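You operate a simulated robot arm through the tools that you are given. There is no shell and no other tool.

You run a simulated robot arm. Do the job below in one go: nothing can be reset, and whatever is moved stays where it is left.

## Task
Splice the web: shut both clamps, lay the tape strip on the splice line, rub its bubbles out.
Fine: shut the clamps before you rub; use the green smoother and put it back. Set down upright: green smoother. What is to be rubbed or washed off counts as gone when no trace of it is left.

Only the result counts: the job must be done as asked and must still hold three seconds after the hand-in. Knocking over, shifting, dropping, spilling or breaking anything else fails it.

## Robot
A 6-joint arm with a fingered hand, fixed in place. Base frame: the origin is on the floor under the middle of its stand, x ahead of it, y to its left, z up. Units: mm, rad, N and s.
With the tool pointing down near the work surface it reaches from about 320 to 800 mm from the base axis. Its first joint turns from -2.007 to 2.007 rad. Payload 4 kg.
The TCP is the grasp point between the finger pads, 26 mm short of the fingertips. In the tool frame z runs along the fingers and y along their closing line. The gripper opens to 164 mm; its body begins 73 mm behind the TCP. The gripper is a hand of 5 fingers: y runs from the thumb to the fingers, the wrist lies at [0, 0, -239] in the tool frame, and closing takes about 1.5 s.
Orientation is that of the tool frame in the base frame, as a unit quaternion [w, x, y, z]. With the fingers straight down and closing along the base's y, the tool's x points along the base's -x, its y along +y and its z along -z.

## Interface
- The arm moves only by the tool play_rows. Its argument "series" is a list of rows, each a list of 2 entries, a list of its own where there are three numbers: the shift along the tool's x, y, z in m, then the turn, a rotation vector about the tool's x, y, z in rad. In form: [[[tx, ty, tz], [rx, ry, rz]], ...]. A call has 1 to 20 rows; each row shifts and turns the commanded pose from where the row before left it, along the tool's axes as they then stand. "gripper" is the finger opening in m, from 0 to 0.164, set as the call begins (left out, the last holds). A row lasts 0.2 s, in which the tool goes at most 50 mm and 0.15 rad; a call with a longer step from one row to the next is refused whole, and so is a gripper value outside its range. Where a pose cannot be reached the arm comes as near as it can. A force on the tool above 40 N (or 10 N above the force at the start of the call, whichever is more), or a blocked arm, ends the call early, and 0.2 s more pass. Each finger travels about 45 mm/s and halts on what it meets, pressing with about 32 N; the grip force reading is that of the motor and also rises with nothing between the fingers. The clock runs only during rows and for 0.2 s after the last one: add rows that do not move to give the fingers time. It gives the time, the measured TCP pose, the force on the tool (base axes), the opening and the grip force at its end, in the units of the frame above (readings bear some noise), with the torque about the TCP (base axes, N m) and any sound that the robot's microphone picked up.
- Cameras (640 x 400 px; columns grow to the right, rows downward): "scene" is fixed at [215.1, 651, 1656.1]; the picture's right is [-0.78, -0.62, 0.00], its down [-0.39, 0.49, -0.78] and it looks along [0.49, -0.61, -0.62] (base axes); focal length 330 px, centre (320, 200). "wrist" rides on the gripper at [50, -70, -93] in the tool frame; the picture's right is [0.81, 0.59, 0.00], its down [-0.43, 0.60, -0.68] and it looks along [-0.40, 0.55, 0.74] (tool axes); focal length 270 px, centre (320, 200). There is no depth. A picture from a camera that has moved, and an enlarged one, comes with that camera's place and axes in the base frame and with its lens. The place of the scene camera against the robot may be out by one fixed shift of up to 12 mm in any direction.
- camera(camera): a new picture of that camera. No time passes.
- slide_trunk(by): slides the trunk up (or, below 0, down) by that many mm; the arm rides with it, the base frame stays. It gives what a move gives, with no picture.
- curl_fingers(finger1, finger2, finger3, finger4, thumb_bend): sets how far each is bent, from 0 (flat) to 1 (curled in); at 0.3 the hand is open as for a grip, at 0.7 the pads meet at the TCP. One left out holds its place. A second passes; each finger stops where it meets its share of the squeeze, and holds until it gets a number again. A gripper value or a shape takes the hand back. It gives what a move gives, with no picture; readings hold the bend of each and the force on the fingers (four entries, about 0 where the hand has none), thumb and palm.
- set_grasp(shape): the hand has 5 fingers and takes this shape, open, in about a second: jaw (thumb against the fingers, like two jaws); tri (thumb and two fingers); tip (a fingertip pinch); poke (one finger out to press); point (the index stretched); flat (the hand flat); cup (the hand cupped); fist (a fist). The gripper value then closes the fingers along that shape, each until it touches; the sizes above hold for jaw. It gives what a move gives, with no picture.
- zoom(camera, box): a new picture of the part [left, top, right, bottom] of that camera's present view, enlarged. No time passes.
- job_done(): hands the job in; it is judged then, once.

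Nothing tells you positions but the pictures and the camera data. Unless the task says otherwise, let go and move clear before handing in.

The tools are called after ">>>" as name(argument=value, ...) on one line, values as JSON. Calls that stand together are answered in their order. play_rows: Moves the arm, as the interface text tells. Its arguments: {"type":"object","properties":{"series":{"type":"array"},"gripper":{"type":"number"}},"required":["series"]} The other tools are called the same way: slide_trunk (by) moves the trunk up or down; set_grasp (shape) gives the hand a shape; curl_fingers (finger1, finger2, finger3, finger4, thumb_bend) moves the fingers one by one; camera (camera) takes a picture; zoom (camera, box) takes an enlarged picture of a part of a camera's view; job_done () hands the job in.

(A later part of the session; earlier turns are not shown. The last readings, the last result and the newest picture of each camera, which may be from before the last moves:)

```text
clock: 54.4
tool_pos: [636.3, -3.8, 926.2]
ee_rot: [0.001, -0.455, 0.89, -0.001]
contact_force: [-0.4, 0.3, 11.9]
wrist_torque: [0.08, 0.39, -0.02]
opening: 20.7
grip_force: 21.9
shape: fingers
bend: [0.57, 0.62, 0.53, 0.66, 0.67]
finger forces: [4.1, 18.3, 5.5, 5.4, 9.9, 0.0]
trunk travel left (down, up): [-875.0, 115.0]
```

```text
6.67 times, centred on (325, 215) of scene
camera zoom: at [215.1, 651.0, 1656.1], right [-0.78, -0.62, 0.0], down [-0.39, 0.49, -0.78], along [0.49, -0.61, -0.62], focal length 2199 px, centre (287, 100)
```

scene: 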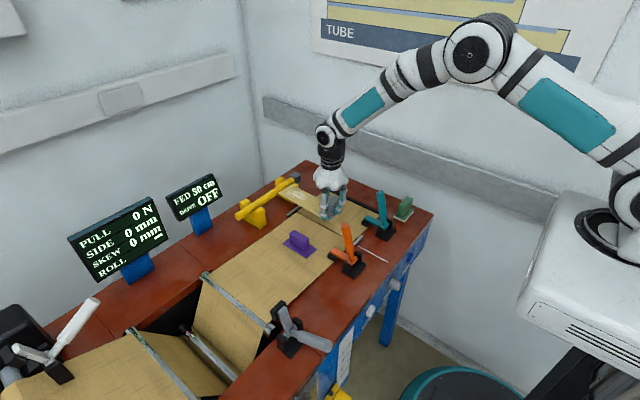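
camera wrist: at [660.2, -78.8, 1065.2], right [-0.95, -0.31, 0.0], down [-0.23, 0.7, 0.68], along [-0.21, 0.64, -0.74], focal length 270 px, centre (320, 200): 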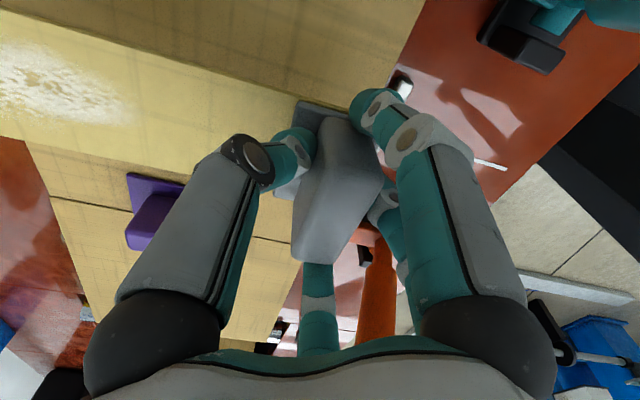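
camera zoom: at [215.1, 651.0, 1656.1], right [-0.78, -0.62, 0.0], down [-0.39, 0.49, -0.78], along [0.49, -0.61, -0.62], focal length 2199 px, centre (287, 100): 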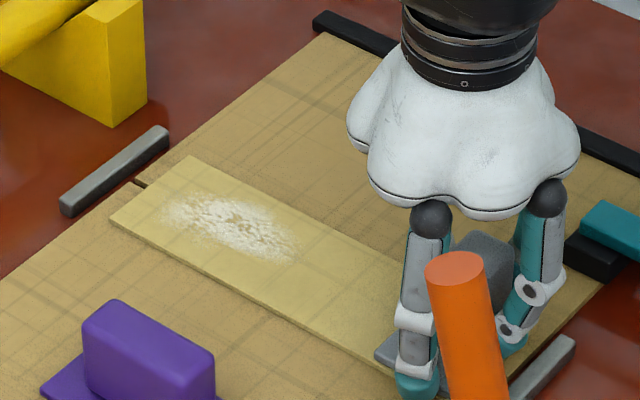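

The strip has touched down with 12 N, and the seam enters right at the middle of its far end. I'll ease off slightly, open the fingers, and rise.

>>> play_rows(series=[[[0, 0, -0.001], [0, 0, 0]], [[0, 0, 0], [0, 0, 0]]])

>>> curl_fingers(finger1=0.42, finger2=0.42, finger3=0.42, finger4=0.42, thumb_bend=0.42)

>>> zoom(camera="scene", box=[285, 185, 385, 260])

>>> camera(camera="wrist")

```text
clock: 55.0
tool_pos: [635.4, -4.7, 927.3]
ee_rot: [0.0, -0.454, 0.891, -0.001]
contact_force: [0.7, 0.6, 6.8]
wrist_torque: [0.11, 0.15, -0.01]
opening: 20.6
grip_force: 18.6
shape: fingers
bend: [0.57, 0.62, 0.53, 0.66, 0.67]
finger forces: [4.0, 13.0, 5.6, 5.4, 9.6, 0.0]
trunk travel left (down, up): [-875.0, 115.0]
```

```text
clock: 56.0
tool_pos: [635.9, -5.2, 927.4]
ee_rot: [0.0, -0.454, 0.891, 0.001]
contact_force: [-0.7, -0.8, -0.4]
wrist_torque: [0.01, 0.01, 0.02]
opening: 61.8
grip_force: 0.8
shape: fingers
bend: [0.42, 0.42, 0.42, 0.42, 0.42]
finger forces: [0.1, 0.0, 0.5, 0.1, 0.0, 0.1]
trunk travel left (down, up): [-875.0, 115.0]
```

```text
5.33 times, centred on (335, 222) of scene
camera zoom: at [215.1, 651.0, 1656.1], right [-0.78, -0.62, 0.0], down [-0.39, 0.49, -0.78], along [0.49, -0.61, -0.62], focal length 1759 px, centre (240, 80)
```

zoom: 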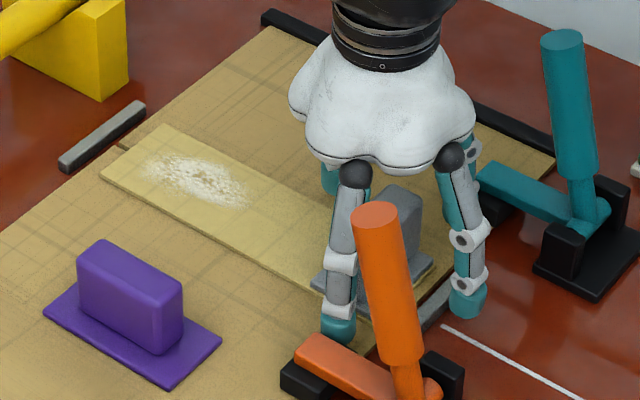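

```text
taken
camera wrist: at [662.3, -86.2, 1021.4], right [-0.95, -0.31, 0.0], down [-0.23, 0.7, 0.68], along [-0.21, 0.64, -0.74], focal length 270 px, centre (320, 200)
```

wrist: 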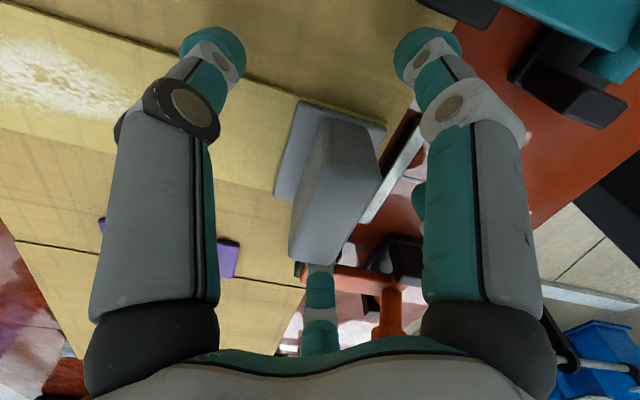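

Released. I'll rise straight up, clear of the block, and check the strip's placement.

>>> play_rows(series=[[[0, 0, -0.01], [0, 0, 0]], [[0, 0, -0.02], [0, 0, 0]], [[0, 0, -0.03], [0, 0, 0]], [[0, 0, -0.03], [0, 0, 0]], [[0, 0, -0.03], [0, 0, 0]], [[0, 0, -0.03], [0, 0, 0]], [[0, 0, -0.03], [0, 0, 0]], [[0, 0, 0], [0, 0, 0]]])

>>> zoom(camera="scene", box=[285, 175, 405, 265])

>>> camera(camera="wrist")

```text
clock: 57.8
tool_pos: [635.9, -5.2, 1106.3]
ee_rot: [0.0, -0.454, 0.891, 0.0]
contact_force: [0.8, 0.0, 0.3]
wrist_torque: [-0.02, 0.0, 0.0]
opening: 62.0
grip_force: 0.1
shape: fingers
bend: [0.42, 0.42, 0.42, 0.42, 0.42]
finger forces: [0.0, 0.1, 0.0, 0.0, 0.1, 0.1]
trunk travel left (down, up): [-875.0, 115.0]
```

```text
4.44 times, centred on (345, 220) of scene
camera zoom: at [215.1, 651.0, 1656.1], right [-0.78, -0.62, 0.0], down [-0.39, 0.49, -0.78], along [0.49, -0.61, -0.62], focal length 1466 px, centre (209, 111)
```

zoom: 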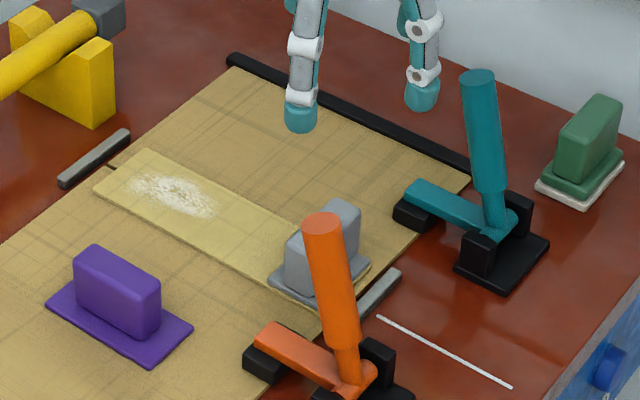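

```text
taken
camera wrist: at [662.1, -86.3, 1199.8], right [-0.95, -0.31, 0.0], down [-0.23, 0.7, 0.68], along [-0.21, 0.64, -0.74], focal length 270 px, centre (320, 200)
```

wrist: 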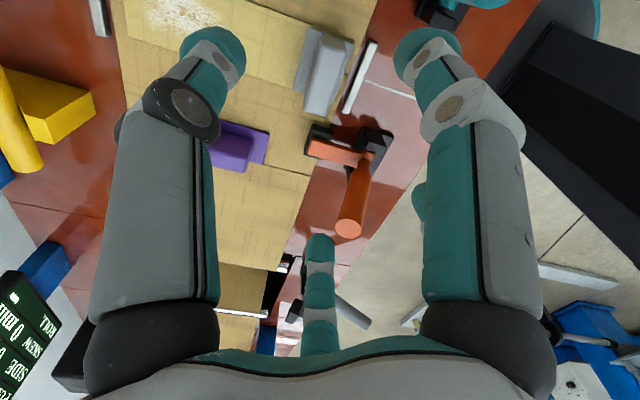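

The strip lies across the seam. I'll get a wrist view of the whole strip from the far side to verify its alignment at both ends.

>>> play_rows(series=[[[0.0057, -0.025, 0], [0, 0, 0]], [[0.0057, -0.025, 0], [0, 0, 0]], [[0.0057, -0.025, 0.006], [0, 0, 0]], [[0.0057, -0.025, 0.01], [0, 0, 0]], [[0.0057, -0.025, 0.01], [0, 0, 0]], [[0.0057, -0.025, 0.01], [0, 0, 0]], [[0.0055, -0.0255, 0.01], [0, 0, 0]], [[0, 0, 0], [0, 0, 0]]])

>>> camera(camera="wrist")

>>> zoom(camera="wrist", box=[190, 80, 440, 240])

>>> zoom(camera="scene", box=[295, 190, 375, 250])

```text
clock: 59.6
tool_pos: [753.7, -137.1, 1064.3]
ee_rot: [0.0, -0.455, 0.891, -0.002]
contact_force: [-0.2, 0.5, -0.8]
wrist_torque: [0.03, -0.02, 0.0]
opening: 61.8
grip_force: 0.0
shape: fingers
bend: [0.42, 0.42, 0.42, 0.42, 0.42]
finger forces: [0.0, 0.0, 0.0, 0.0, 0.0, 0.0]
trunk travel left (down, up): [-875.0, 115.0]
```

```text
taken
camera wrist: at [779.8, -218.4, 1156.9], right [-0.95, -0.31, 0.0], down [-0.23, 0.7, 0.68], along [-0.21, 0.64, -0.74], focal length 270 px, centre (320, 200)
```

wrist: 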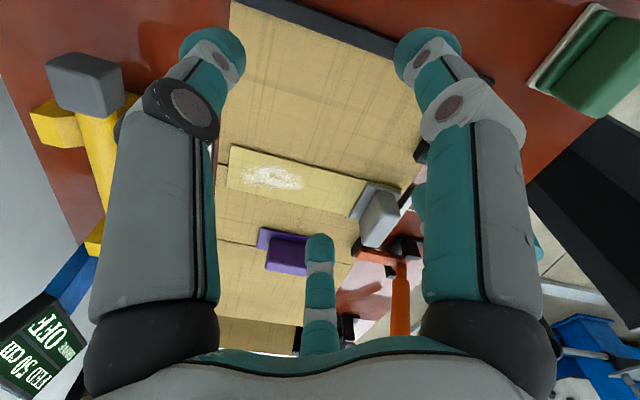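

```text
2.50 times, centred on (315, 160) of wrist
camera zoom: at [779.8, -218.4, 1156.9], right [-0.95, -0.31, 0.0], down [-0.23, 0.7, 0.68], along [-0.21, 0.64, -0.74], focal length 676 px, centre (332, 300)
```

zoom: 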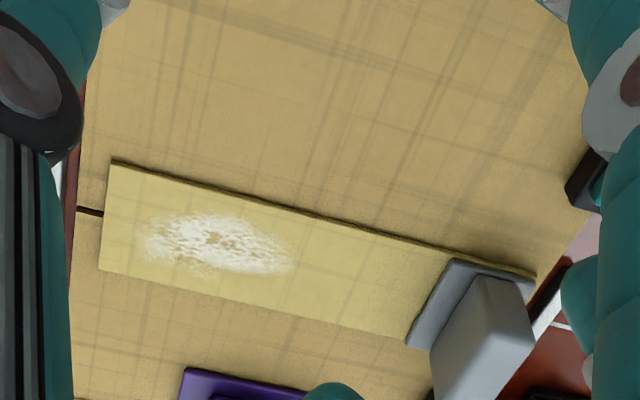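

```text
6.67 times, centred on (335, 220) of scene
camera zoom: at [215.1, 651.0, 1656.1], right [-0.78, -0.62, 0.0], down [-0.39, 0.49, -0.78], along [0.49, -0.61, -0.62], focal length 2199 px, centre (220, 67)
```

zoom: 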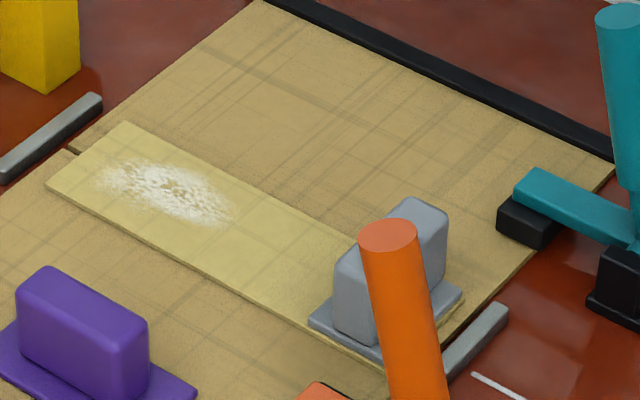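

The strip is well aligned: centre about (715, 2) with the seam at y ≈ 0–1.6 and less than 0.5° of skew. The bubbles lie at x ≈ 727–808, y ± 20. Next I'll go to the green smoother.

>>> play_rows(series=[[[0, 0, -0.02], [0, 0, 0]], [[0.0221, 0.014, 0], [0, 0, 0]], [[0.0221, 0.014, 0], [0, 0, 0]], [[0.0221, 0.014, 0], [0, 0, 0]], [[0.0221, 0.014, 0], [0, 0, 0]], [[0.0221, 0.014, 0], [0, 0, 0]], [[0.0221, 0.014, 0], [0, 0, 0]], [[0.0221, 0.014, 0], [0, 0, 0]], [[0.0221, 0.014, 0], [0, 0, 0]], [[0.022, 0.014, 0], [0, 0, 0]], [[0, 0, 0], [0, 0, 0]]])

>>> camera(camera="wrist")

>>> zoom(camera="wrist", box=[220, 0, 420, 160])

>>> zoom(camera="scene", box=[365, 180, 435, 235])

```text
clock: 62.0
tool_pos: [535.6, -228.9, 1081.9]
ee_rot: [0.0, -0.455, 0.891, -0.001]
contact_force: [0.5, 0.6, -1.1]
wrist_torque: [0.01, 0.01, 0.01]
opening: 61.8
grip_force: 0.1
shape: fingers
bend: [0.42, 0.42, 0.42, 0.42, 0.42]
finger forces: [0.0, 0.1, 0.1, 0.0, 0.1, 0.1]
trunk travel left (down, up): [-875.0, 115.0]
```

```text
taken
camera wrist: at [562.5, -309.3, 1176.2], right [-0.95, -0.31, 0.0], down [-0.23, 0.7, 0.68], along [-0.21, 0.64, -0.74], focal length 270 px, centre (320, 200)
```

wrist: 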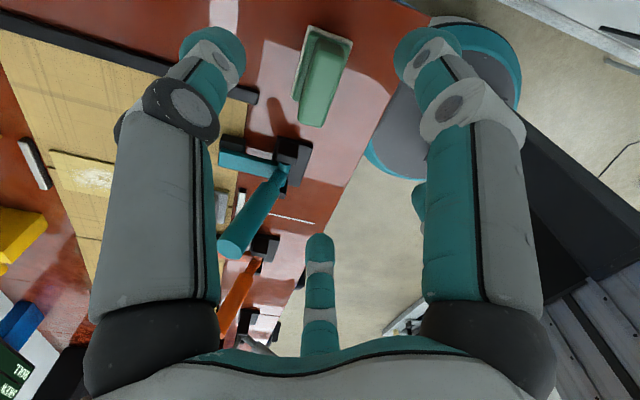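

```text
2.50 times, centred on (320, 80) of wrist
camera zoom: at [562.5, -309.3, 1176.2], right [-0.95, -0.31, 0.0], down [-0.23, 0.7, 0.68], along [-0.21, 0.64, -0.74], focal length 676 px, centre (320, 500)
```

zoom: 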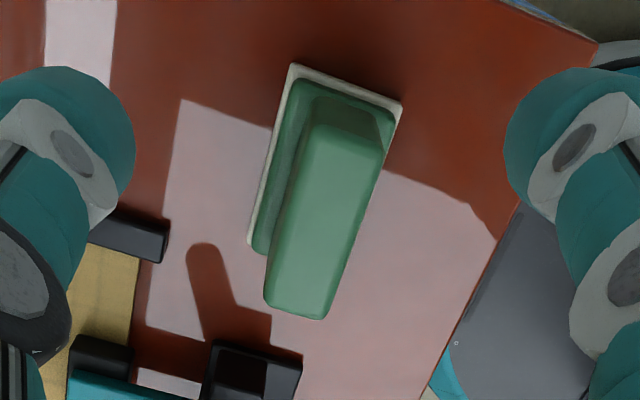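

```text
7.27 times, centred on (400, 208) of scene
camera zoom: at [215.1, 651.0, 1656.1], right [-0.78, -0.62, 0.0], down [-0.39, 0.49, -0.78], along [0.49, -0.61, -0.62], focal length 2399 px, centre (-262, 146)
```

zoom: 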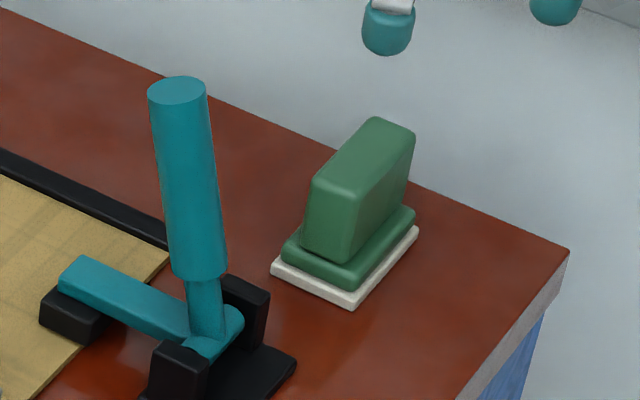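

The green smoother is at (535, -224) with its handle block's long side along y, top at z ≈ 938. I'll centre and lower around it.

>>> play_rows(series=[[[-0.002, 0.0024, 0.02], [0, 0, 0]], [[0, 0, 0.03], [0, 0, 0]], [[0, 0, 0.03], [0, 0, 0]], [[0, 0, 0.025], [0, 0, 0]], [[0, 0, 0.015], [0, 0, 0]], [[0, 0, 0], [0, 0, 0]]])

>>> camera(camera="wrist")

>>> zoom(camera="wrist", box=[220, 50, 420, 260])

>>> zoom(camera="scene", box=[365, 160, 435, 235])

```text
clock: 63.4
tool_pos: [534.6, -225.1, 962.8]
ee_rot: [0.001, -0.454, 0.891, -0.002]
contact_force: [0.6, -0.1, -0.5]
wrist_torque: [-0.02, 0.01, -0.02]
opening: 61.9
grip_force: 0.1
shape: fingers
bend: [0.42, 0.42, 0.42, 0.42, 0.42]
finger forces: [0.0, 0.0, 0.1, 0.0, 0.1, 0.0]
trunk travel left (down, up): [-875.0, 115.0]
```

```text
taken
camera wrist: at [561.1, -305.7, 1057.2], right [-0.95, -0.31, 0.0], down [-0.23, 0.7, 0.68], along [-0.21, 0.64, -0.74], focal length 270 px, centre (320, 200)
```

wrist: 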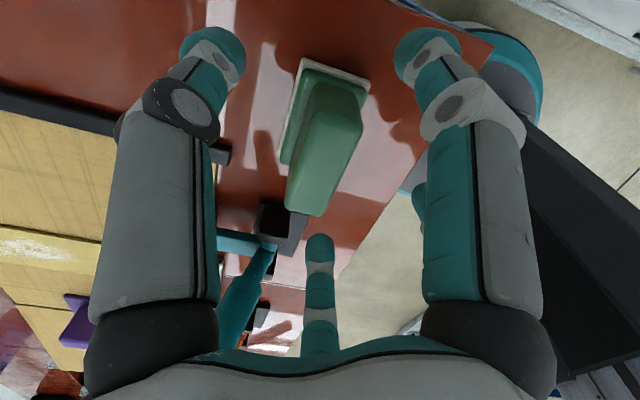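

```text
1.90 times, centred on (320, 155) of wrist
camera zoom: at [561.1, -305.7, 1057.2], right [-0.95, -0.31, 0.0], down [-0.23, 0.7, 0.68], along [-0.21, 0.64, -0.74], focal length 515 px, centre (320, 286)
```

zoom: 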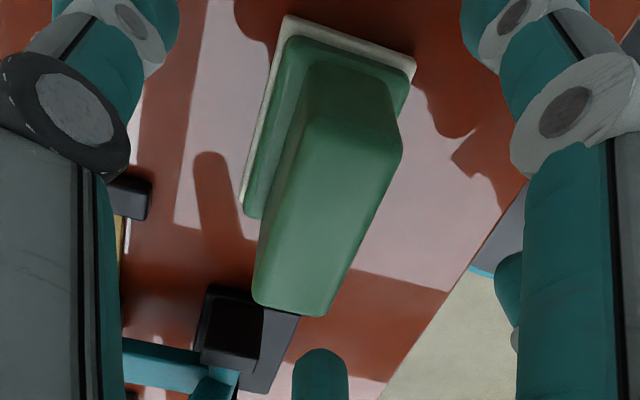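

```text
5.33 times, centred on (400, 198) of scene
camera zoom: at [215.1, 651.0, 1656.1], right [-0.78, -0.62, 0.0], down [-0.39, 0.49, -0.78], along [0.49, -0.61, -0.62], focal length 1759 px, centre (-107, 213)
```

zoom: 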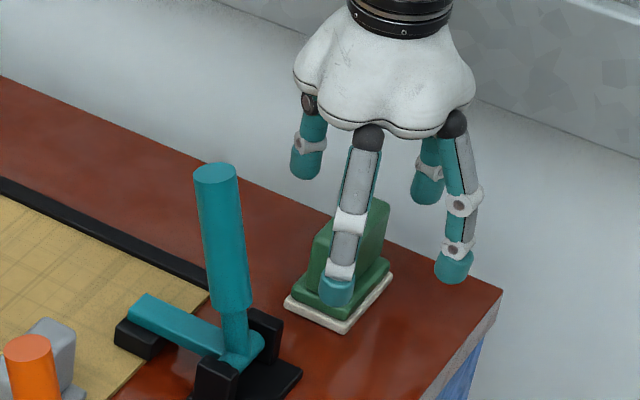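

The block top triangulates to z ≈ 942, centred (535.3, -224.6), directly under the grasp point. I'll lower to z ≈ 933 and close the fingers.

>>> play_rows(series=[[[0, 0, 0.01], [0, 0, 0]], [[0, 0, 0.01], [0, 0, 0]], [[0, 0, 0.0095], [0, 0, 0]], [[0, 0, 0], [0, 0, 0]]])

>>> curl_fingers(finger1=0.62, finger2=0.72, finger3=0.62, finger4=0.72, thumb_bend=0.72)

>>> zoom(camera="scene", box=[365, 160, 435, 235])

>>> camera(camera="wrist")

```text
clock: 64.4
tool_pos: [535.5, -225.2, 932.1]
ee_rot: [0.001, -0.455, 0.891, -0.001]
contact_force: [-0.3, -0.3, 1.3]
wrist_torque: [0.0, -0.01, -0.02]
opening: 61.9
grip_force: 0.1
shape: fingers
bend: [0.42, 0.42, 0.42, 0.42, 0.42]
finger forces: [0.0, 0.0, 0.0, 0.1, 0.0, 0.1]
trunk travel left (down, up): [-875.0, 115.0]
```

```text
clock: 65.4
tool_pos: [536.6, -225.3, 931.7]
ee_rot: [0.001, -0.454, 0.891, 0.0]
contact_force: [0.0, -0.8, 2.6]
wrist_torque: [0.05, 0.08, 0.0]
opening: 24.6
grip_force: 20.5
shape: fingers
bend: [0.55, 0.64, 0.55, 0.65, 0.65]
finger forces: [6.5, 10.3, 8.1, 6.5, 10.1, 0.0]
trunk travel left (down, up): [-875.0, 115.0]
```

```text
5.33 times, centred on (400, 198) of scene
camera zoom: at [215.1, 651.0, 1656.1], right [-0.78, -0.62, 0.0], down [-0.39, 0.49, -0.78], along [0.49, -0.61, -0.62], focal length 1759 px, centre (-107, 213)
```

zoom: 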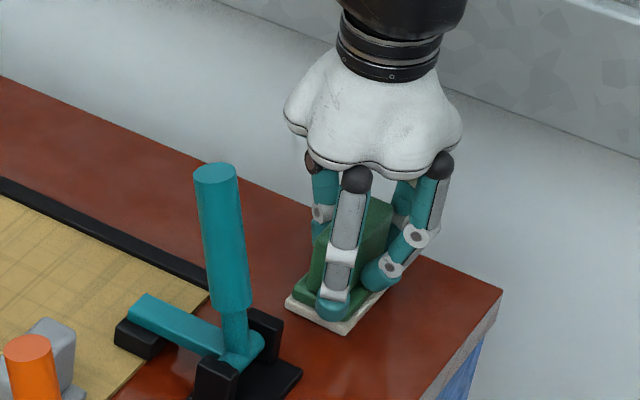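

```text
taken
camera wrist: at [562.6, -305.6, 1026.2], right [-0.95, -0.31, 0.0], down [-0.23, 0.7, 0.68], along [-0.21, 0.64, -0.74], focal length 270 px, centre (320, 200)
```

wrist: 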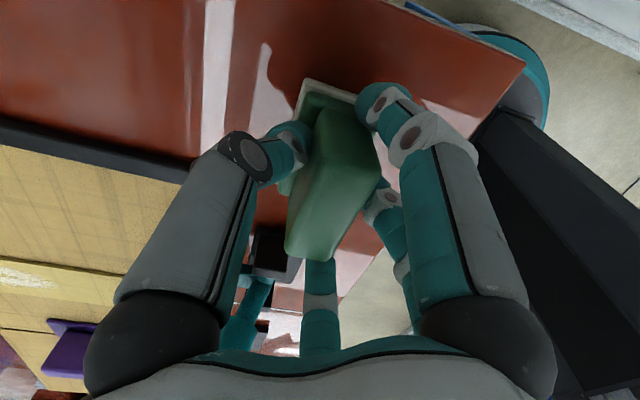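

A well-balanced five-finger grip. I'll firm it up slightly and lift the smoother.

>>> curl_fingers(finger1=0.66, finger2=0.8, finger3=0.66, finger4=0.8, thumb_bend=0.8)

>>> play_rows(series=[[[0, 0, -0.005], [0, 0, 0]], [[0, 0, -0.015], [0, 0, 0]], [[0, 0, -0.02], [0, 0, 0]], [[0, 0, 0], [0, 0, 0]]])

>>> zoom(camera="scene", box=[365, 160, 435, 235])

>>> camera(camera="wrist")

```text
clock: 66.4
tool_pos: [536.1, -224.4, 932.8]
ee_rot: [0.001, -0.455, 0.891, 0.0]
contact_force: [2.2, -2.4, 11.9]
wrist_torque: [-0.03, 0.15, 0.04]
opening: 24.5
grip_force: 32.7
shape: fingers
bend: [0.56, 0.62, 0.55, 0.66, 0.66]
finger forces: [7.5, 18.8, 9.4, 8.5, 20.7, 0.0]
trunk travel left (down, up): [-875.0, 115.0]
```

```text
clock: 67.4
tool_pos: [535.8, -224.6, 971.3]
ee_rot: [0.0, -0.454, 0.891, 0.0]
contact_force: [-0.2, 0.6, -1.6]
wrist_torque: [0.02, -0.01, 0.02]
opening: 23.8
grip_force: 27.5
shape: fingers
bend: [0.56, 0.62, 0.54, 0.66, 0.66]
finger forces: [6.8, 12.4, 9.5, 7.1, 19.4, 0.0]
trunk travel left (down, up): [-875.0, 115.0]
```

```text
5.33 times, centred on (400, 198) of scene
camera zoom: at [215.1, 651.0, 1656.1], right [-0.78, -0.62, 0.0], down [-0.39, 0.49, -0.78], along [0.49, -0.61, -0.62], focal length 1759 px, centre (-107, 213)
```

zoom: 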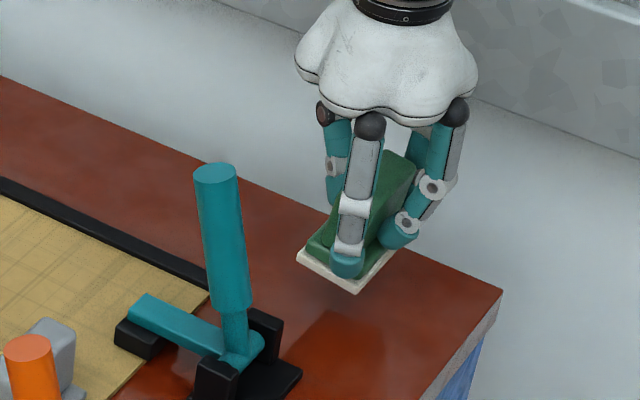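

```text
taken
camera wrist: at [561.2, -305.1, 1066.2], right [-0.95, -0.31, 0.0], down [-0.23, 0.7, 0.68], along [-0.21, 0.64, -0.74], focal length 270 px, centre (320, 200)
```

wrist: 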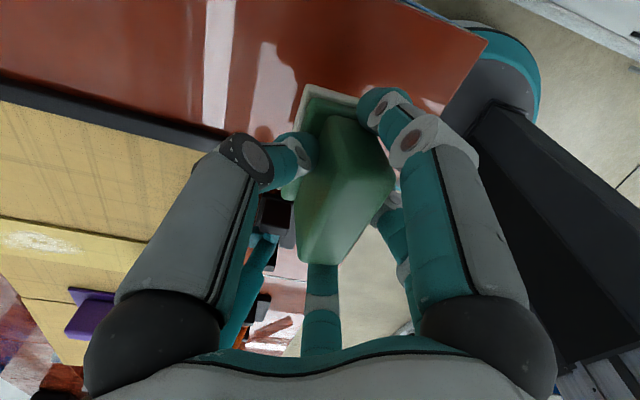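

The smoother is in hand. I'll raise it a bit, carry it along +x clear of the teal handle, then across to above the bubbles.

>>> play_rows(series=[[[0, 0, -0.02], [0, 0, 0]], [[-0.012, -0.0166, 0], [0, 0, 0]], [[-0.012, -0.0166, 0], [0, 0, 0]], [[-0.012, -0.0166, 0], [0, 0, 0]], [[-0.012, -0.0166, 0], [0, 0, 0]], [[-0.012, -0.0166, 0], [0, 0, 0]], [[-0.012, -0.0166, 0], [0, 0, 0]], [[-0.012, -0.0166, 0], [0, 0, 0]], [[-0.012, -0.0166, 0], [0, 0, 0]], [[-0.0202, 0.0069, 0], [0, 0, 0]], [[-0.0202, 0.0069, 0], [0, 0, 0]], [[-0.0202, 0.0069, 0], [0, 0, 0]], [[-0.0202, 0.0069, 0], [0, 0, 0]], [[-0.0202, 0.0069, 0], [0, 0, 0]], [[-0.0202, 0.0069, 0], [0, 0, 0]], [[-0.0202, 0.0069, 0], [0, 0, 0]], [[-0.0202, 0.0069, 0], [0, 0, 0]], [[-0.0202, 0.0069, 0], [0, 0, 0]], [[-0.0202, 0.0069, 0], [0, 0, 0]], [[-0.0202, 0.0069, 0], [0, 0, 0]]])

>>> camera(camera="wrist")

>>> zoom(camera="scene", box=[270, 150, 400, 250])

```text
clock: 71.6
tool_pos: [768.8, 0.8, 990.1]
ee_rot: [0.001, -0.454, 0.891, -0.001]
contact_force: [0.6, -0.4, -1.8]
wrist_torque: [0.0, -0.01, 0.05]
opening: 23.7
grip_force: 28.4
shape: fingers
bend: [0.56, 0.62, 0.54, 0.66, 0.66]
finger forces: [6.7, 12.4, 9.4, 7.4, 19.4, 0.0]
trunk travel left (down, up): [-875.0, 115.0]
```

```text
taken
camera wrist: at [795.6, -80.2, 1084.3], right [-0.95, -0.31, 0.0], down [-0.23, 0.7, 0.68], along [-0.21, 0.64, -0.74], focal length 270 px, centre (320, 200)
```

wrist: 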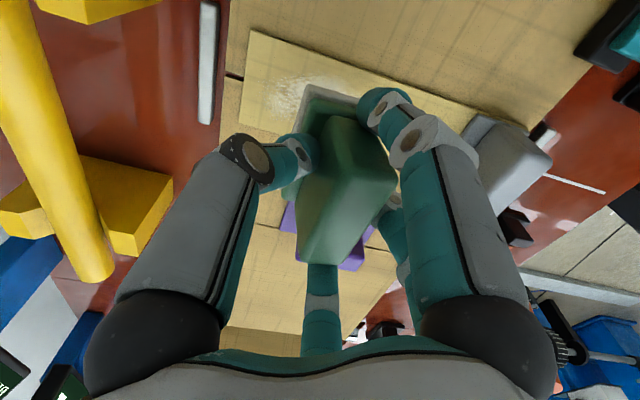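

```text
4.00 times, centred on (335, 200) of scene
camera zoom: at [215.1, 651.0, 1656.1], right [-0.78, -0.62, 0.0], down [-0.39, 0.49, -0.78], along [0.49, -0.61, -0.62], focal length 1320 px, centre (260, 200)
```

zoom: 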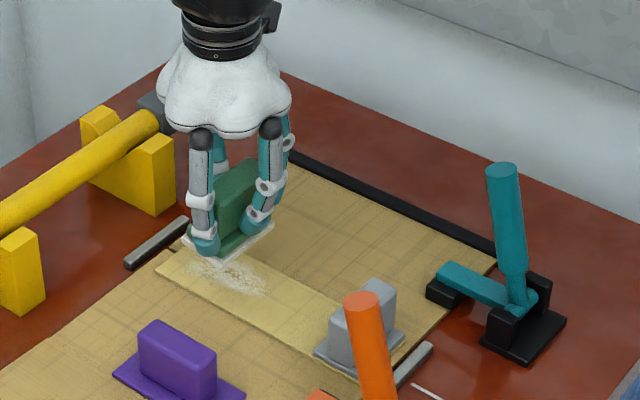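

I'm above the bubbles and within reach. I'll lower the smoother toward the tape until light contact.

>>> play_rows(series=[[[0, 0, 0.015], [0, 0, 0]], [[0, 0, 0.015], [0, 0, 0]], [[0, 0, 0.01], [0, 0, 0]], [[0, 0, 0.006], [0, 0, 0]], [[0, 0, 0.003], [0, 0, 0]], [[0, 0, 0.003], [0, 0, 0]], [[0, 0, 0], [0, 0, 0]]])

>>> zoom(camera="scene", box=[280, 170, 370, 240])

```text
clock: 73.2
tool_pos: [767.7, 0.6, 943.0]
ee_rot: [0.002, -0.454, 0.891, -0.001]
contact_force: [2.9, -1.6, 14.0]
wrist_torque: [0.03, 0.26, 0.02]
opening: 23.6
grip_force: 32.7
shape: fingers
bend: [0.56, 0.62, 0.54, 0.66, 0.66]
finger forces: [7.5, 17.0, 9.5, 8.4, 22.4, 0.0]
trunk travel left (down, up): [-875.0, 115.0]
```

```text
5.71 times, centred on (325, 205) of scene
camera zoom: at [215.1, 651.0, 1656.1], right [-0.78, -0.62, 0.0], down [-0.39, 0.49, -0.78], along [0.49, -0.61, -0.62], focal length 1885 px, centre (291, 171)
```

zoom: 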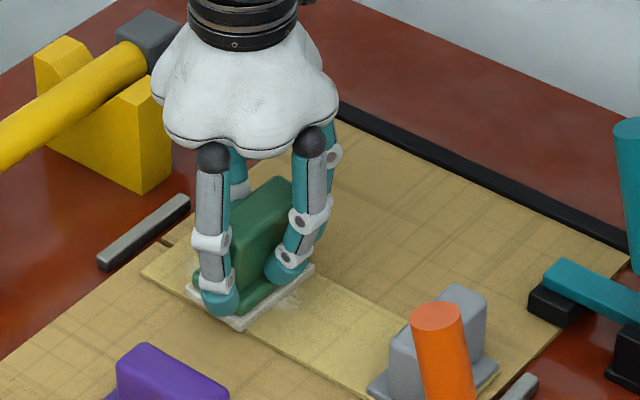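

The smoother is touching with 14 N. I'll make a short test stroke and check that the tape stays put while the bubbles shrink.

>>> play_rows(series=[[[-0.00293, -0.00405, 0], [0, 0, 0]], [[-0.00293, -0.00405, 0], [0, 0, 0]], [[-0.00293, -0.00405, 0], [0, 0, 0]], [[0.00293, 0.00405, 0], [0, 0, 0]], [[0.00293, 0.00405, 0], [0, 0, 0]], [[0.00293, 0.00405, 0], [0, 0, 0]], [[0.00293, 0.00405, 0], [0, 0, 0]], [[0.00293, 0.00405, 0], [0, 0, 0]], [[0.00293, 0.00405, 0], [0, 0, 0]], [[0, 0, 0], [0, 0, 0]]])

>>> zoom(camera="scene", box=[280, 170, 370, 240])

>>> camera(camera="wrist")

```text
clock: 75.4
tool_pos: [752.5, -0.0, 941.9]
ee_rot: [0.0, -0.454, 0.891, 0.0]
contact_force: [2.3, 0.9, 11.2]
wrist_torque: [0.04, 0.21, -0.03]
opening: 23.9
grip_force: 32.4
shape: fingers
bend: [0.56, 0.61, 0.54, 0.67, 0.67]
finger forces: [6.9, 17.2, 9.1, 10.2, 21.5, 0.1]
trunk travel left (down, up): [-875.0, 115.0]
```

```text
5.71 times, centred on (325, 205) of scene
camera zoom: at [215.1, 651.0, 1656.1], right [-0.78, -0.62, 0.0], down [-0.39, 0.49, -0.78], along [0.49, -0.61, -0.62], focal length 1885 px, centre (291, 171)
```

zoom: 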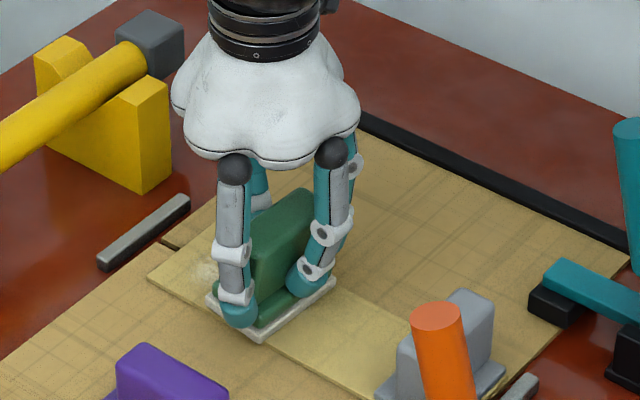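

```text
taken
camera wrist: at [778.3, -80.3, 1036.0], right [-0.95, -0.31, 0.0], down [-0.23, 0.7, 0.68], along [-0.21, 0.64, -0.74], focal length 270 px, centre (320, 200)
```

wrist: 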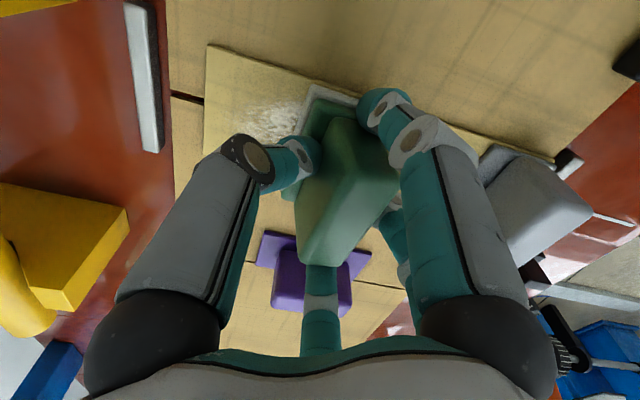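

The right part of the bubbles is clearing, but the tape dragged about 5 mm toward the robot with the stroke. I'll lighten the pressure and stroke away from the robot, which also carries it back.

>>> play_rows(series=[[[0, 0, -0.001], [0, 0, 0]], [[-0.00293, -0.00405, 0], [0, 0, 0]], [[-0.00293, -0.00405, 0], [0, 0, 0]], [[-0.00293, -0.00405, 0], [0, 0, 0]], [[-0.00293, -0.00405, 0], [0, 0, 0]], [[-0.00293, -0.00405, 0], [0, 0, 0]], [[0, 0, 0], [0, 0, 0]]])

>>> zoom(camera="scene", box=[280, 170, 370, 240])

```text
clock: 77.0
tool_pos: [777.3, 0.2, 941.8]
ee_rot: [0.0, -0.454, 0.891, 0.0]
contact_force: [-1.5, -0.8, 7.5]
wrist_torque: [0.05, 0.23, 0.04]
opening: 23.8
grip_force: 30.0
shape: fingers
bend: [0.56, 0.61, 0.54, 0.67, 0.67]
finger forces: [8.0, 14.4, 9.1, 10.0, 19.4, 0.0]
trunk travel left (down, up): [-875.0, 115.0]
```

```text
5.71 times, centred on (325, 205) of scene
camera zoom: at [215.1, 651.0, 1656.1], right [-0.78, -0.62, 0.0], down [-0.39, 0.49, -0.78], along [0.49, -0.61, -0.62], focal length 1885 px, centre (291, 171)
```

zoom: 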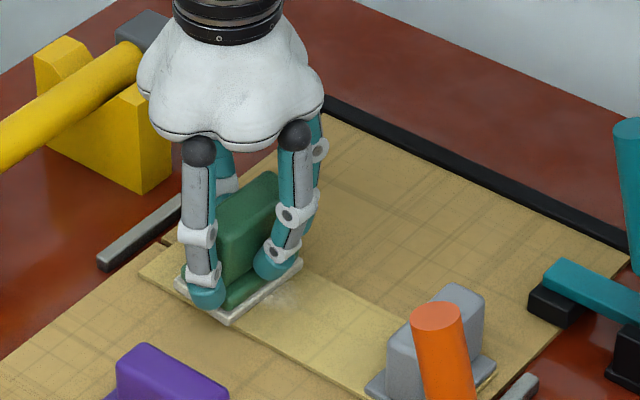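

The tape came back to its place with that stroke. I'll continue outward to cover the far part of the bubbles, then check.

>>> play_rows(series=[[[-0.00293, -0.00405, 0], [0, 0, 0]], [[-0.00293, -0.00405, 0], [0, 0, 0]], [[-0.00293, -0.00405, 0], [0, 0, 0]], [[-0.00293, -0.00405, 0], [0, 0, 0]], [[0, 0, 0], [0, 0, 0]]])

>>> zoom(camera="scene", box=[280, 170, 370, 240])

>>> camera(camera="wrist")

```text
clock: 78.2
tool_pos: [798.2, -0.6, 942.8]
ee_rot: [0.002, -0.453, 0.891, -0.001]
contact_force: [-0.8, -0.2, 5.5]
wrist_torque: [0.04, 0.22, 0.05]
opening: 24.2
grip_force: 30.1
shape: fingers
bend: [0.56, 0.61, 0.54, 0.67, 0.67]
finger forces: [8.1, 13.6, 9.3, 10.3, 19.3, 0.1]
trunk travel left (down, up): [-875.0, 115.0]
```

```text
5.71 times, centred on (325, 205) of scene
camera zoom: at [215.1, 651.0, 1656.1], right [-0.78, -0.62, 0.0], down [-0.39, 0.49, -0.78], along [0.49, -0.61, -0.62], focal length 1885 px, centre (291, 171)
```

zoom: 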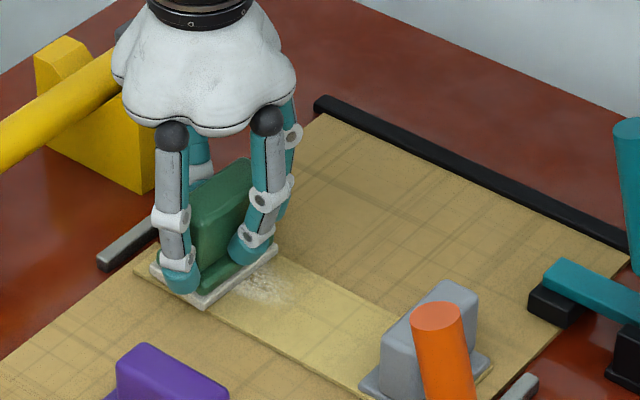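

```text
taken
camera wrist: at [823.9, -81.0, 1036.2], right [-0.95, -0.31, 0.0], down [-0.23, 0.7, 0.68], along [-0.21, 0.64, -0.74], focal length 270 px, centre (320, 200)
```

wrist: 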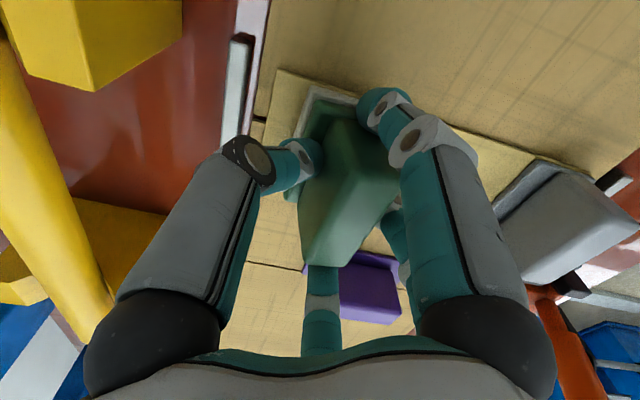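

Some faded residue remains, so it needs repeated passes. I'll rub back and forth over the patch with symmetric strokes.

>>> play_rows(series=[[[0.0035, 0.0049, 0.0005], [0, 0, 0]], [[0.0035, 0.0049, 0], [0, 0, 0]], [[0.0035, 0.0049, 0], [0, 0, 0]], [[0.0035, 0.0049, 0], [0, 0, 0]], [[0.0035, 0.0049, 0], [0, 0, 0]], [[0.0035, 0.0049, 0], [0, 0, 0]], [[0.0035, 0.0049, 0], [0, 0, 0]], [[0.0035, 0.0049, 0], [0, 0, 0]], [[0.0035, 0.0049, 0], [0, 0, 0]], [[0.0035, 0.0049, 0], [0, 0, 0]], [[0, 0, 0], [0, 0, 0]]])

>>> zoom(camera="scene", box=[280, 170, 370, 240])

```text
clock: 80.6
tool_pos: [736.3, 0.6, 941.2]
ee_rot: [0.0, -0.454, 0.891, 0.0]
contact_force: [3.6, -0.1, 15.8]
wrist_torque: [0.06, 0.23, 0.02]
opening: 23.8
grip_force: 34.6
shape: fingers
bend: [0.56, 0.61, 0.54, 0.72, 0.67]
finger forces: [7.9, 13.2, 9.2, 13.9, 24.6, 0.0]
trunk travel left (down, up): [-875.0, 115.0]
```

```text
5.71 times, centred on (325, 205) of scene
camera zoom: at [215.1, 651.0, 1656.1], right [-0.78, -0.62, 0.0], down [-0.39, 0.49, -0.78], along [0.49, -0.61, -0.62], focal length 1885 px, centre (291, 171)
```

zoom: 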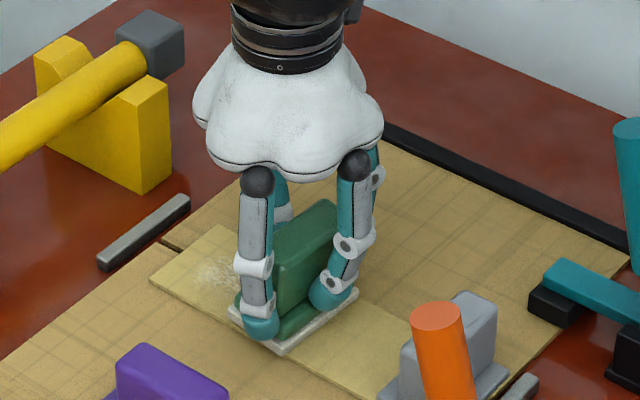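

The tape is shifting with each stroke, so I need a precise look at where it is now relative to the seam and the marks.

>>> zoom(camera="scene", box=[290, 195, 350, 240])

>>> zoom(camera="scene", box=[330, 205, 390, 250])

>>> zoom(camera="wrist", box=[100, 0, 640, 240])

```text
8.89 times, centred on (320, 218) of scene
camera zoom: at [215.1, 651.0, 1656.1], right [-0.78, -0.62, 0.0], down [-0.39, 0.49, -0.78], along [0.49, -0.61, -0.62], focal length 2932 px, centre (320, 44)
```

zoom: 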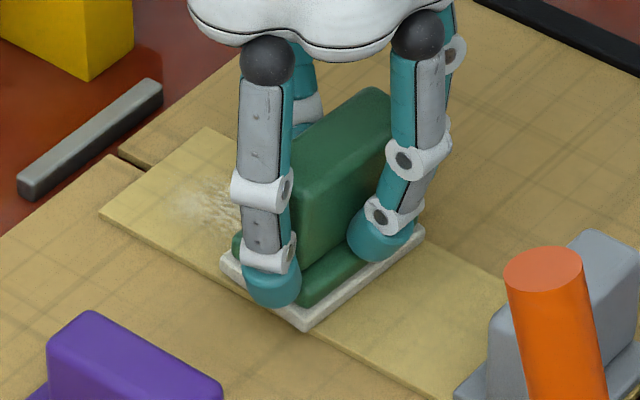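

```text
8.89 times, centred on (360, 228) of scene
camera zoom: at [215.1, 651.0, 1656.1], right [-0.78, -0.62, 0.0], down [-0.39, 0.49, -0.78], along [0.49, -0.61, -0.62], focal length 2932 px, centre (-36, -44)
```

zoom: 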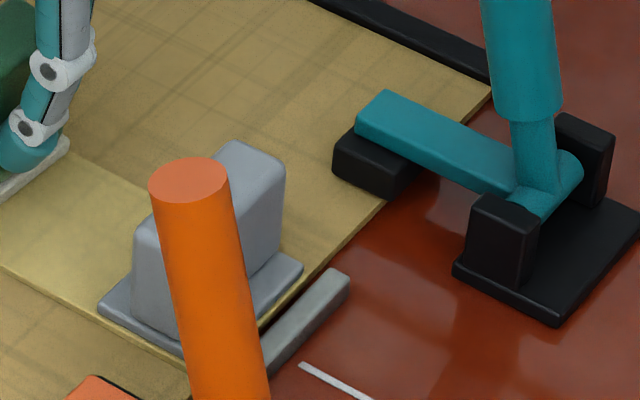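

```text
1.19 times, centred on (370, 120) of wrist
camera zoom: at [762.5, -80.4, 1035.2], right [-0.95, -0.31, 0.0], down [-0.23, 0.7, 0.68], along [-0.21, 0.64, -0.74], focal length 320 px, centre (261, 295)
```

zoom: 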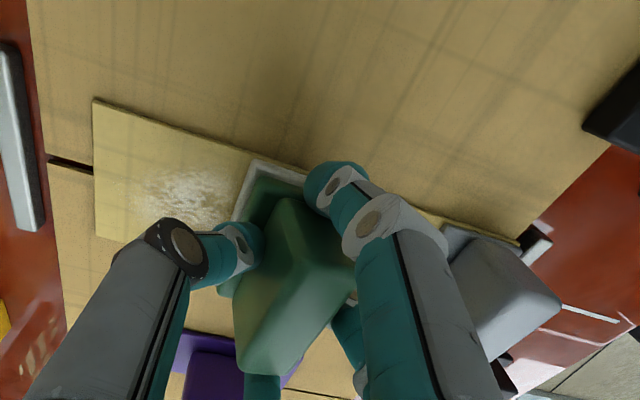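

The tape is still aligned in y (centre ≈ 3 vs the seam at 2.4) and only slid about 6 mm along the seam. Strokes shift it back and forth along its own length, so I'll use balanced strokes ending on outward ones.

>>> play_rows(series=[[[-0.0035, -0.0049, 0], [0, 0, 0]], [[-0.0035, -0.0049, 0], [0, 0, 0]], [[-0.0035, -0.0049, 0], [0, 0, 0]], [[-0.0035, -0.0049, 0], [0, 0, 0]], [[-0.0035, -0.0049, 0], [0, 0, 0]], [[-0.0035, -0.0049, 0], [0, 0, 0]], [[-0.0035, -0.0049, 0.0003], [0, 0, 0]], [[-0.0035, -0.0049, 0.0003], [0, 0, 0]], [[-0.0035, -0.0049, 0.0003], [0, 0, 0]], [[-0.0035, -0.0049, 0.0003], [0, 0, 0]], [[0, 0, 0], [0, 0, 0]]])

>>> zoom(camera="scene", box=[290, 195, 350, 240])

>>> zoom(camera="wrist", box=[100, 0, 640, 240])

```text
clock: 83.0
tool_pos: [797.9, -0.4, 940.5]
ee_rot: [0.001, -0.455, 0.891, 0.0]
contact_force: [-2.0, 1.0, 10.6]
wrist_torque: [0.07, 0.38, 0.02]
opening: 23.8
grip_force: 32.9
shape: fingers
bend: [0.56, 0.6, 0.54, 0.72, 0.72]
finger forces: [7.7, 15.2, 9.3, 11.5, 20.4, 0.0]
trunk travel left (down, up): [-875.0, 115.0]
```

```text
8.89 times, centred on (320, 218) of scene
camera zoom: at [215.1, 651.0, 1656.1], right [-0.78, -0.62, 0.0], down [-0.39, 0.49, -0.78], along [0.49, -0.61, -0.62], focal length 2932 px, centre (320, 44)
```

zoom: 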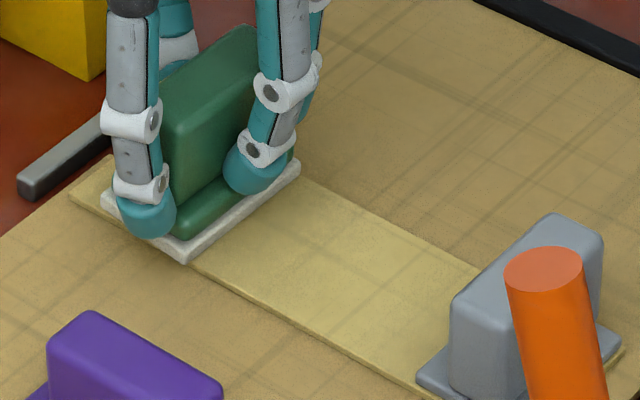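

```text
1.19 times, centred on (370, 120) of wrist
camera zoom: at [823.9, -80.3, 1035.2], right [-0.95, -0.31, 0.0], down [-0.23, 0.7, 0.68], along [-0.21, 0.64, -0.74], focal length 320 px, centre (261, 295)
```

zoom: 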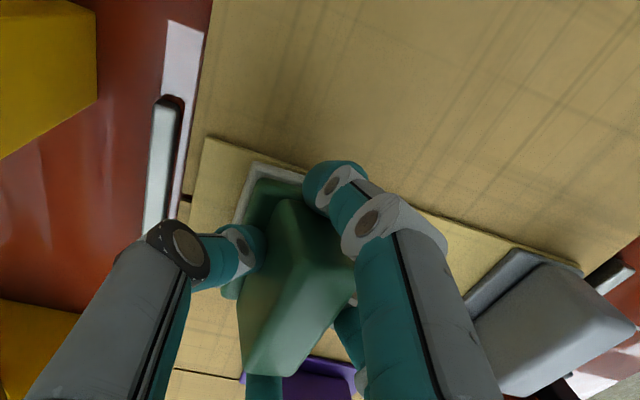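

The swept area behind the smoother is now clean and the tape centre is back near x ≈ 722. I'll stroke back and look at the far part that was underneath.

>>> play_rows(series=[[[0.0035, 0.0049, 0], [0, 0, 0]], [[0.0035, 0.0049, 0], [0, 0, 0]], [[0.0035, 0.0049, -0.0003], [0, 0, 0]], [[0.0035, 0.0049, -0.0003], [0, 0, 0]], [[0.0035, 0.0049, -0.0003], [0, 0, 0]], [[0.0035, 0.0049, -0.0003], [0, 0, 0]], [[0.0035, 0.0049, 0], [0, 0, 0]], [[0.0035, 0.0049, 0], [0, 0, 0]], [[0, 0, 0], [0, 0, 0]]])

>>> zoom(camera="scene", box=[290, 195, 350, 240])

>>> zoom(camera="wrist", box=[100, 0, 640, 240])

```text
clock: 85.0
tool_pos: [748.5, 0.7, 940.7]
ee_rot: [0.0, -0.455, 0.891, 0.0]
contact_force: [3.5, 1.4, 15.7]
wrist_torque: [0.09, 0.28, -0.05]
opening: 23.4
grip_force: 36.4
shape: fingers
bend: [0.56, 0.6, 0.54, 0.72, 0.72]
finger forces: [7.6, 15.8, 9.0, 16.3, 23.5, 0.0]
trunk travel left (down, up): [-875.0, 115.0]
```

```text
8.89 times, centred on (320, 218) of scene
camera zoom: at [215.1, 651.0, 1656.1], right [-0.78, -0.62, 0.0], down [-0.39, 0.49, -0.78], along [0.49, -0.61, -0.62], focal length 2932 px, centre (320, 44)
```

zoom: 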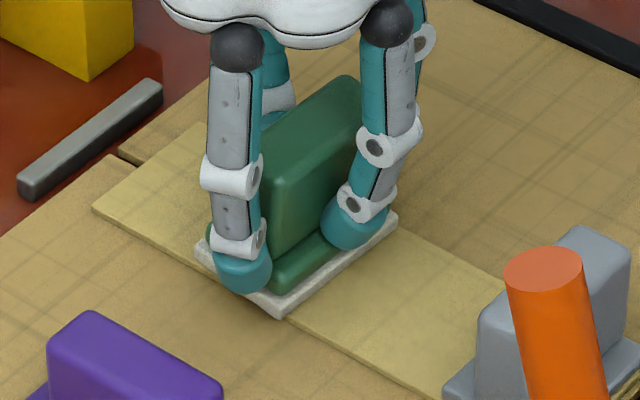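

```text
1.19 times, centred on (370, 120) of wrist
camera zoom: at [775.5, -79.7, 1034.9], right [-0.95, -0.31, 0.0], down [-0.23, 0.7, 0.68], along [-0.21, 0.64, -0.74], focal length 320 px, centre (261, 295)
```

zoom: 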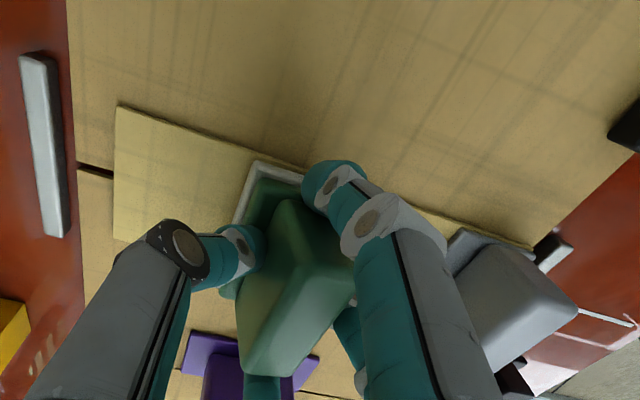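

The tape looks clean on both sides now. I'll do a couple of extra passes for certainty, ending with an outward stroke to leave the tape centred.

>>> play_rows(series=[[[-0.0035, -0.0049, 0], [0, 0, 0]], [[-0.0035, -0.0049, 0], [0, 0, 0]], [[-0.0035, -0.0049, 0], [0, 0, 0]], [[-0.0035, -0.0049, 0], [0, 0, 0]], [[-0.0035, -0.0049, 0], [0, 0, 0]], [[-0.0035, -0.0049, 0.0003], [0, 0, 0]], [[-0.0035, -0.0049, 0.0003], [0, 0, 0]], [[-0.0035, -0.0049, 0.0003], [0, 0, 0]], [[-0.0035, -0.0049, 0.0003], [0, 0, 0]], [[0.0035, 0.0049, 0], [0, 0, 0]], [[0.0035, 0.0049, 0], [0, 0, 0]], [[0.0035, 0.0049, -0.0003], [0, 0, 0]], [[0.0035, 0.0049, -0.0003], [0, 0, 0]], [[0.0035, 0.0049, -0.0003], [0, 0, 0]], [[0.0035, 0.0049, -0.0003], [0, 0, 0]], [[0.0035, 0.0049, 0], [0, 0, 0]], [[0.0035, 0.0049, 0], [0, 0, 0]], [[0.0035, 0.0049, 0], [0, 0, 0]], [[0, 0, 0], [0, 0, 0]]])

>>> zoom(camera="scene", box=[290, 195, 350, 240])

>>> zoom(camera="wrist", box=[100, 0, 640, 240])

```text
clock: 89.0
tool_pos: [751.1, -0.6, 941.3]
ee_rot: [0.0, -0.455, 0.891, -0.001]
contact_force: [0.2, -0.5, 1.6]
wrist_torque: [-0.02, 0.04, -0.01]
opening: 23.4
grip_force: 23.9
shape: fingers
bend: [0.56, 0.6, 0.54, 0.72, 0.73]
finger forces: [7.2, 12.6, 8.2, 0.0, 20.0, 0.0]
trunk travel left (down, up): [-875.0, 115.0]
```

```text
8.89 times, centred on (320, 218) of scene
camera zoom: at [215.1, 651.0, 1656.1], right [-0.78, -0.62, 0.0], down [-0.39, 0.49, -0.78], along [0.49, -0.61, -0.62], focal length 2932 px, centre (320, 44)
```

zoom: 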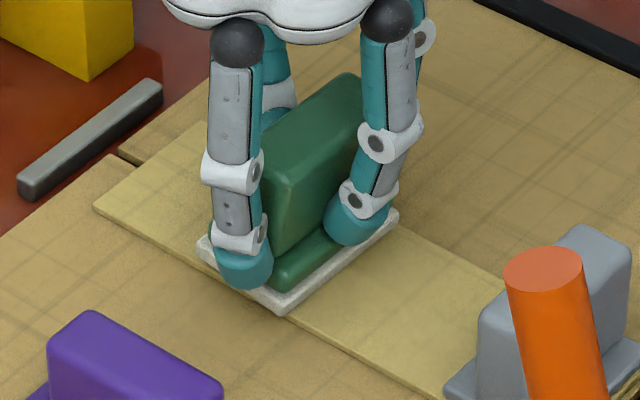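

```text
1.19 times, centred on (370, 120) of wrist
camera zoom: at [776.6, -81.0, 1035.6], right [-0.95, -0.31, 0.0], down [-0.23, 0.7, 0.68], along [-0.21, 0.64, -0.74], focal length 320 px, centre (261, 295)
```

zoom: 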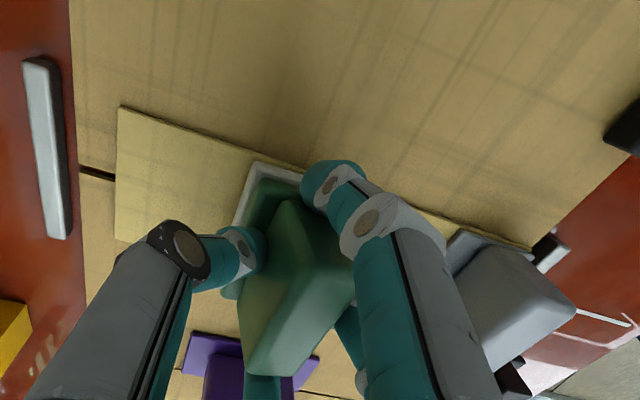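

Both sides look clean, but finger 4 has lost its hold in the grip. I'll re-squeeze while the smoother rests on the tape, then do one last outward stroke to centre the tape.

>>> curl_fingers(finger1=0.66, finger2=0.8, finger3=0.66, finger4=0.85, thumb_bend=0.8)

>>> camera(camera="wrist")

```text
clock: 90.0
tool_pos: [749.6, 1.5, 942.3]
ee_rot: [0.0, -0.455, 0.891, 0.0]
contact_force: [-0.3, -0.3, 3.4]
wrist_torque: [-0.01, 0.1, -0.01]
opening: 23.2
grip_force: 21.4
shape: fingers
bend: [0.56, 0.6, 0.54, 0.73, 0.73]
finger forces: [8.1, 9.7, 8.3, 0.0, 17.8, 0.1]
trunk travel left (down, up): [-875.0, 115.0]
```

```text
taken
camera wrist: at [776.8, -81.0, 1036.0], right [-0.95, -0.31, 0.0], down [-0.23, 0.7, 0.68], along [-0.21, 0.64, -0.74], focal length 270 px, centre (320, 200)
```

wrist: 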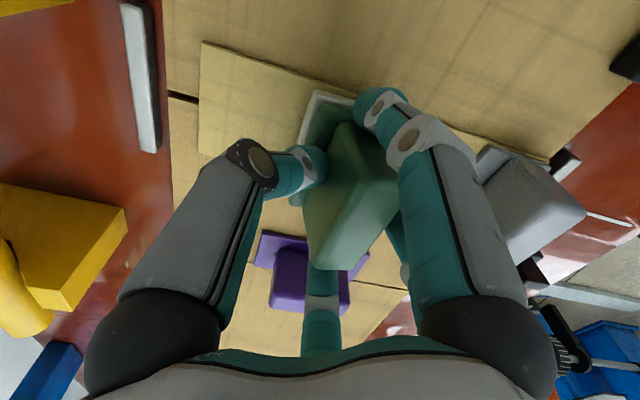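

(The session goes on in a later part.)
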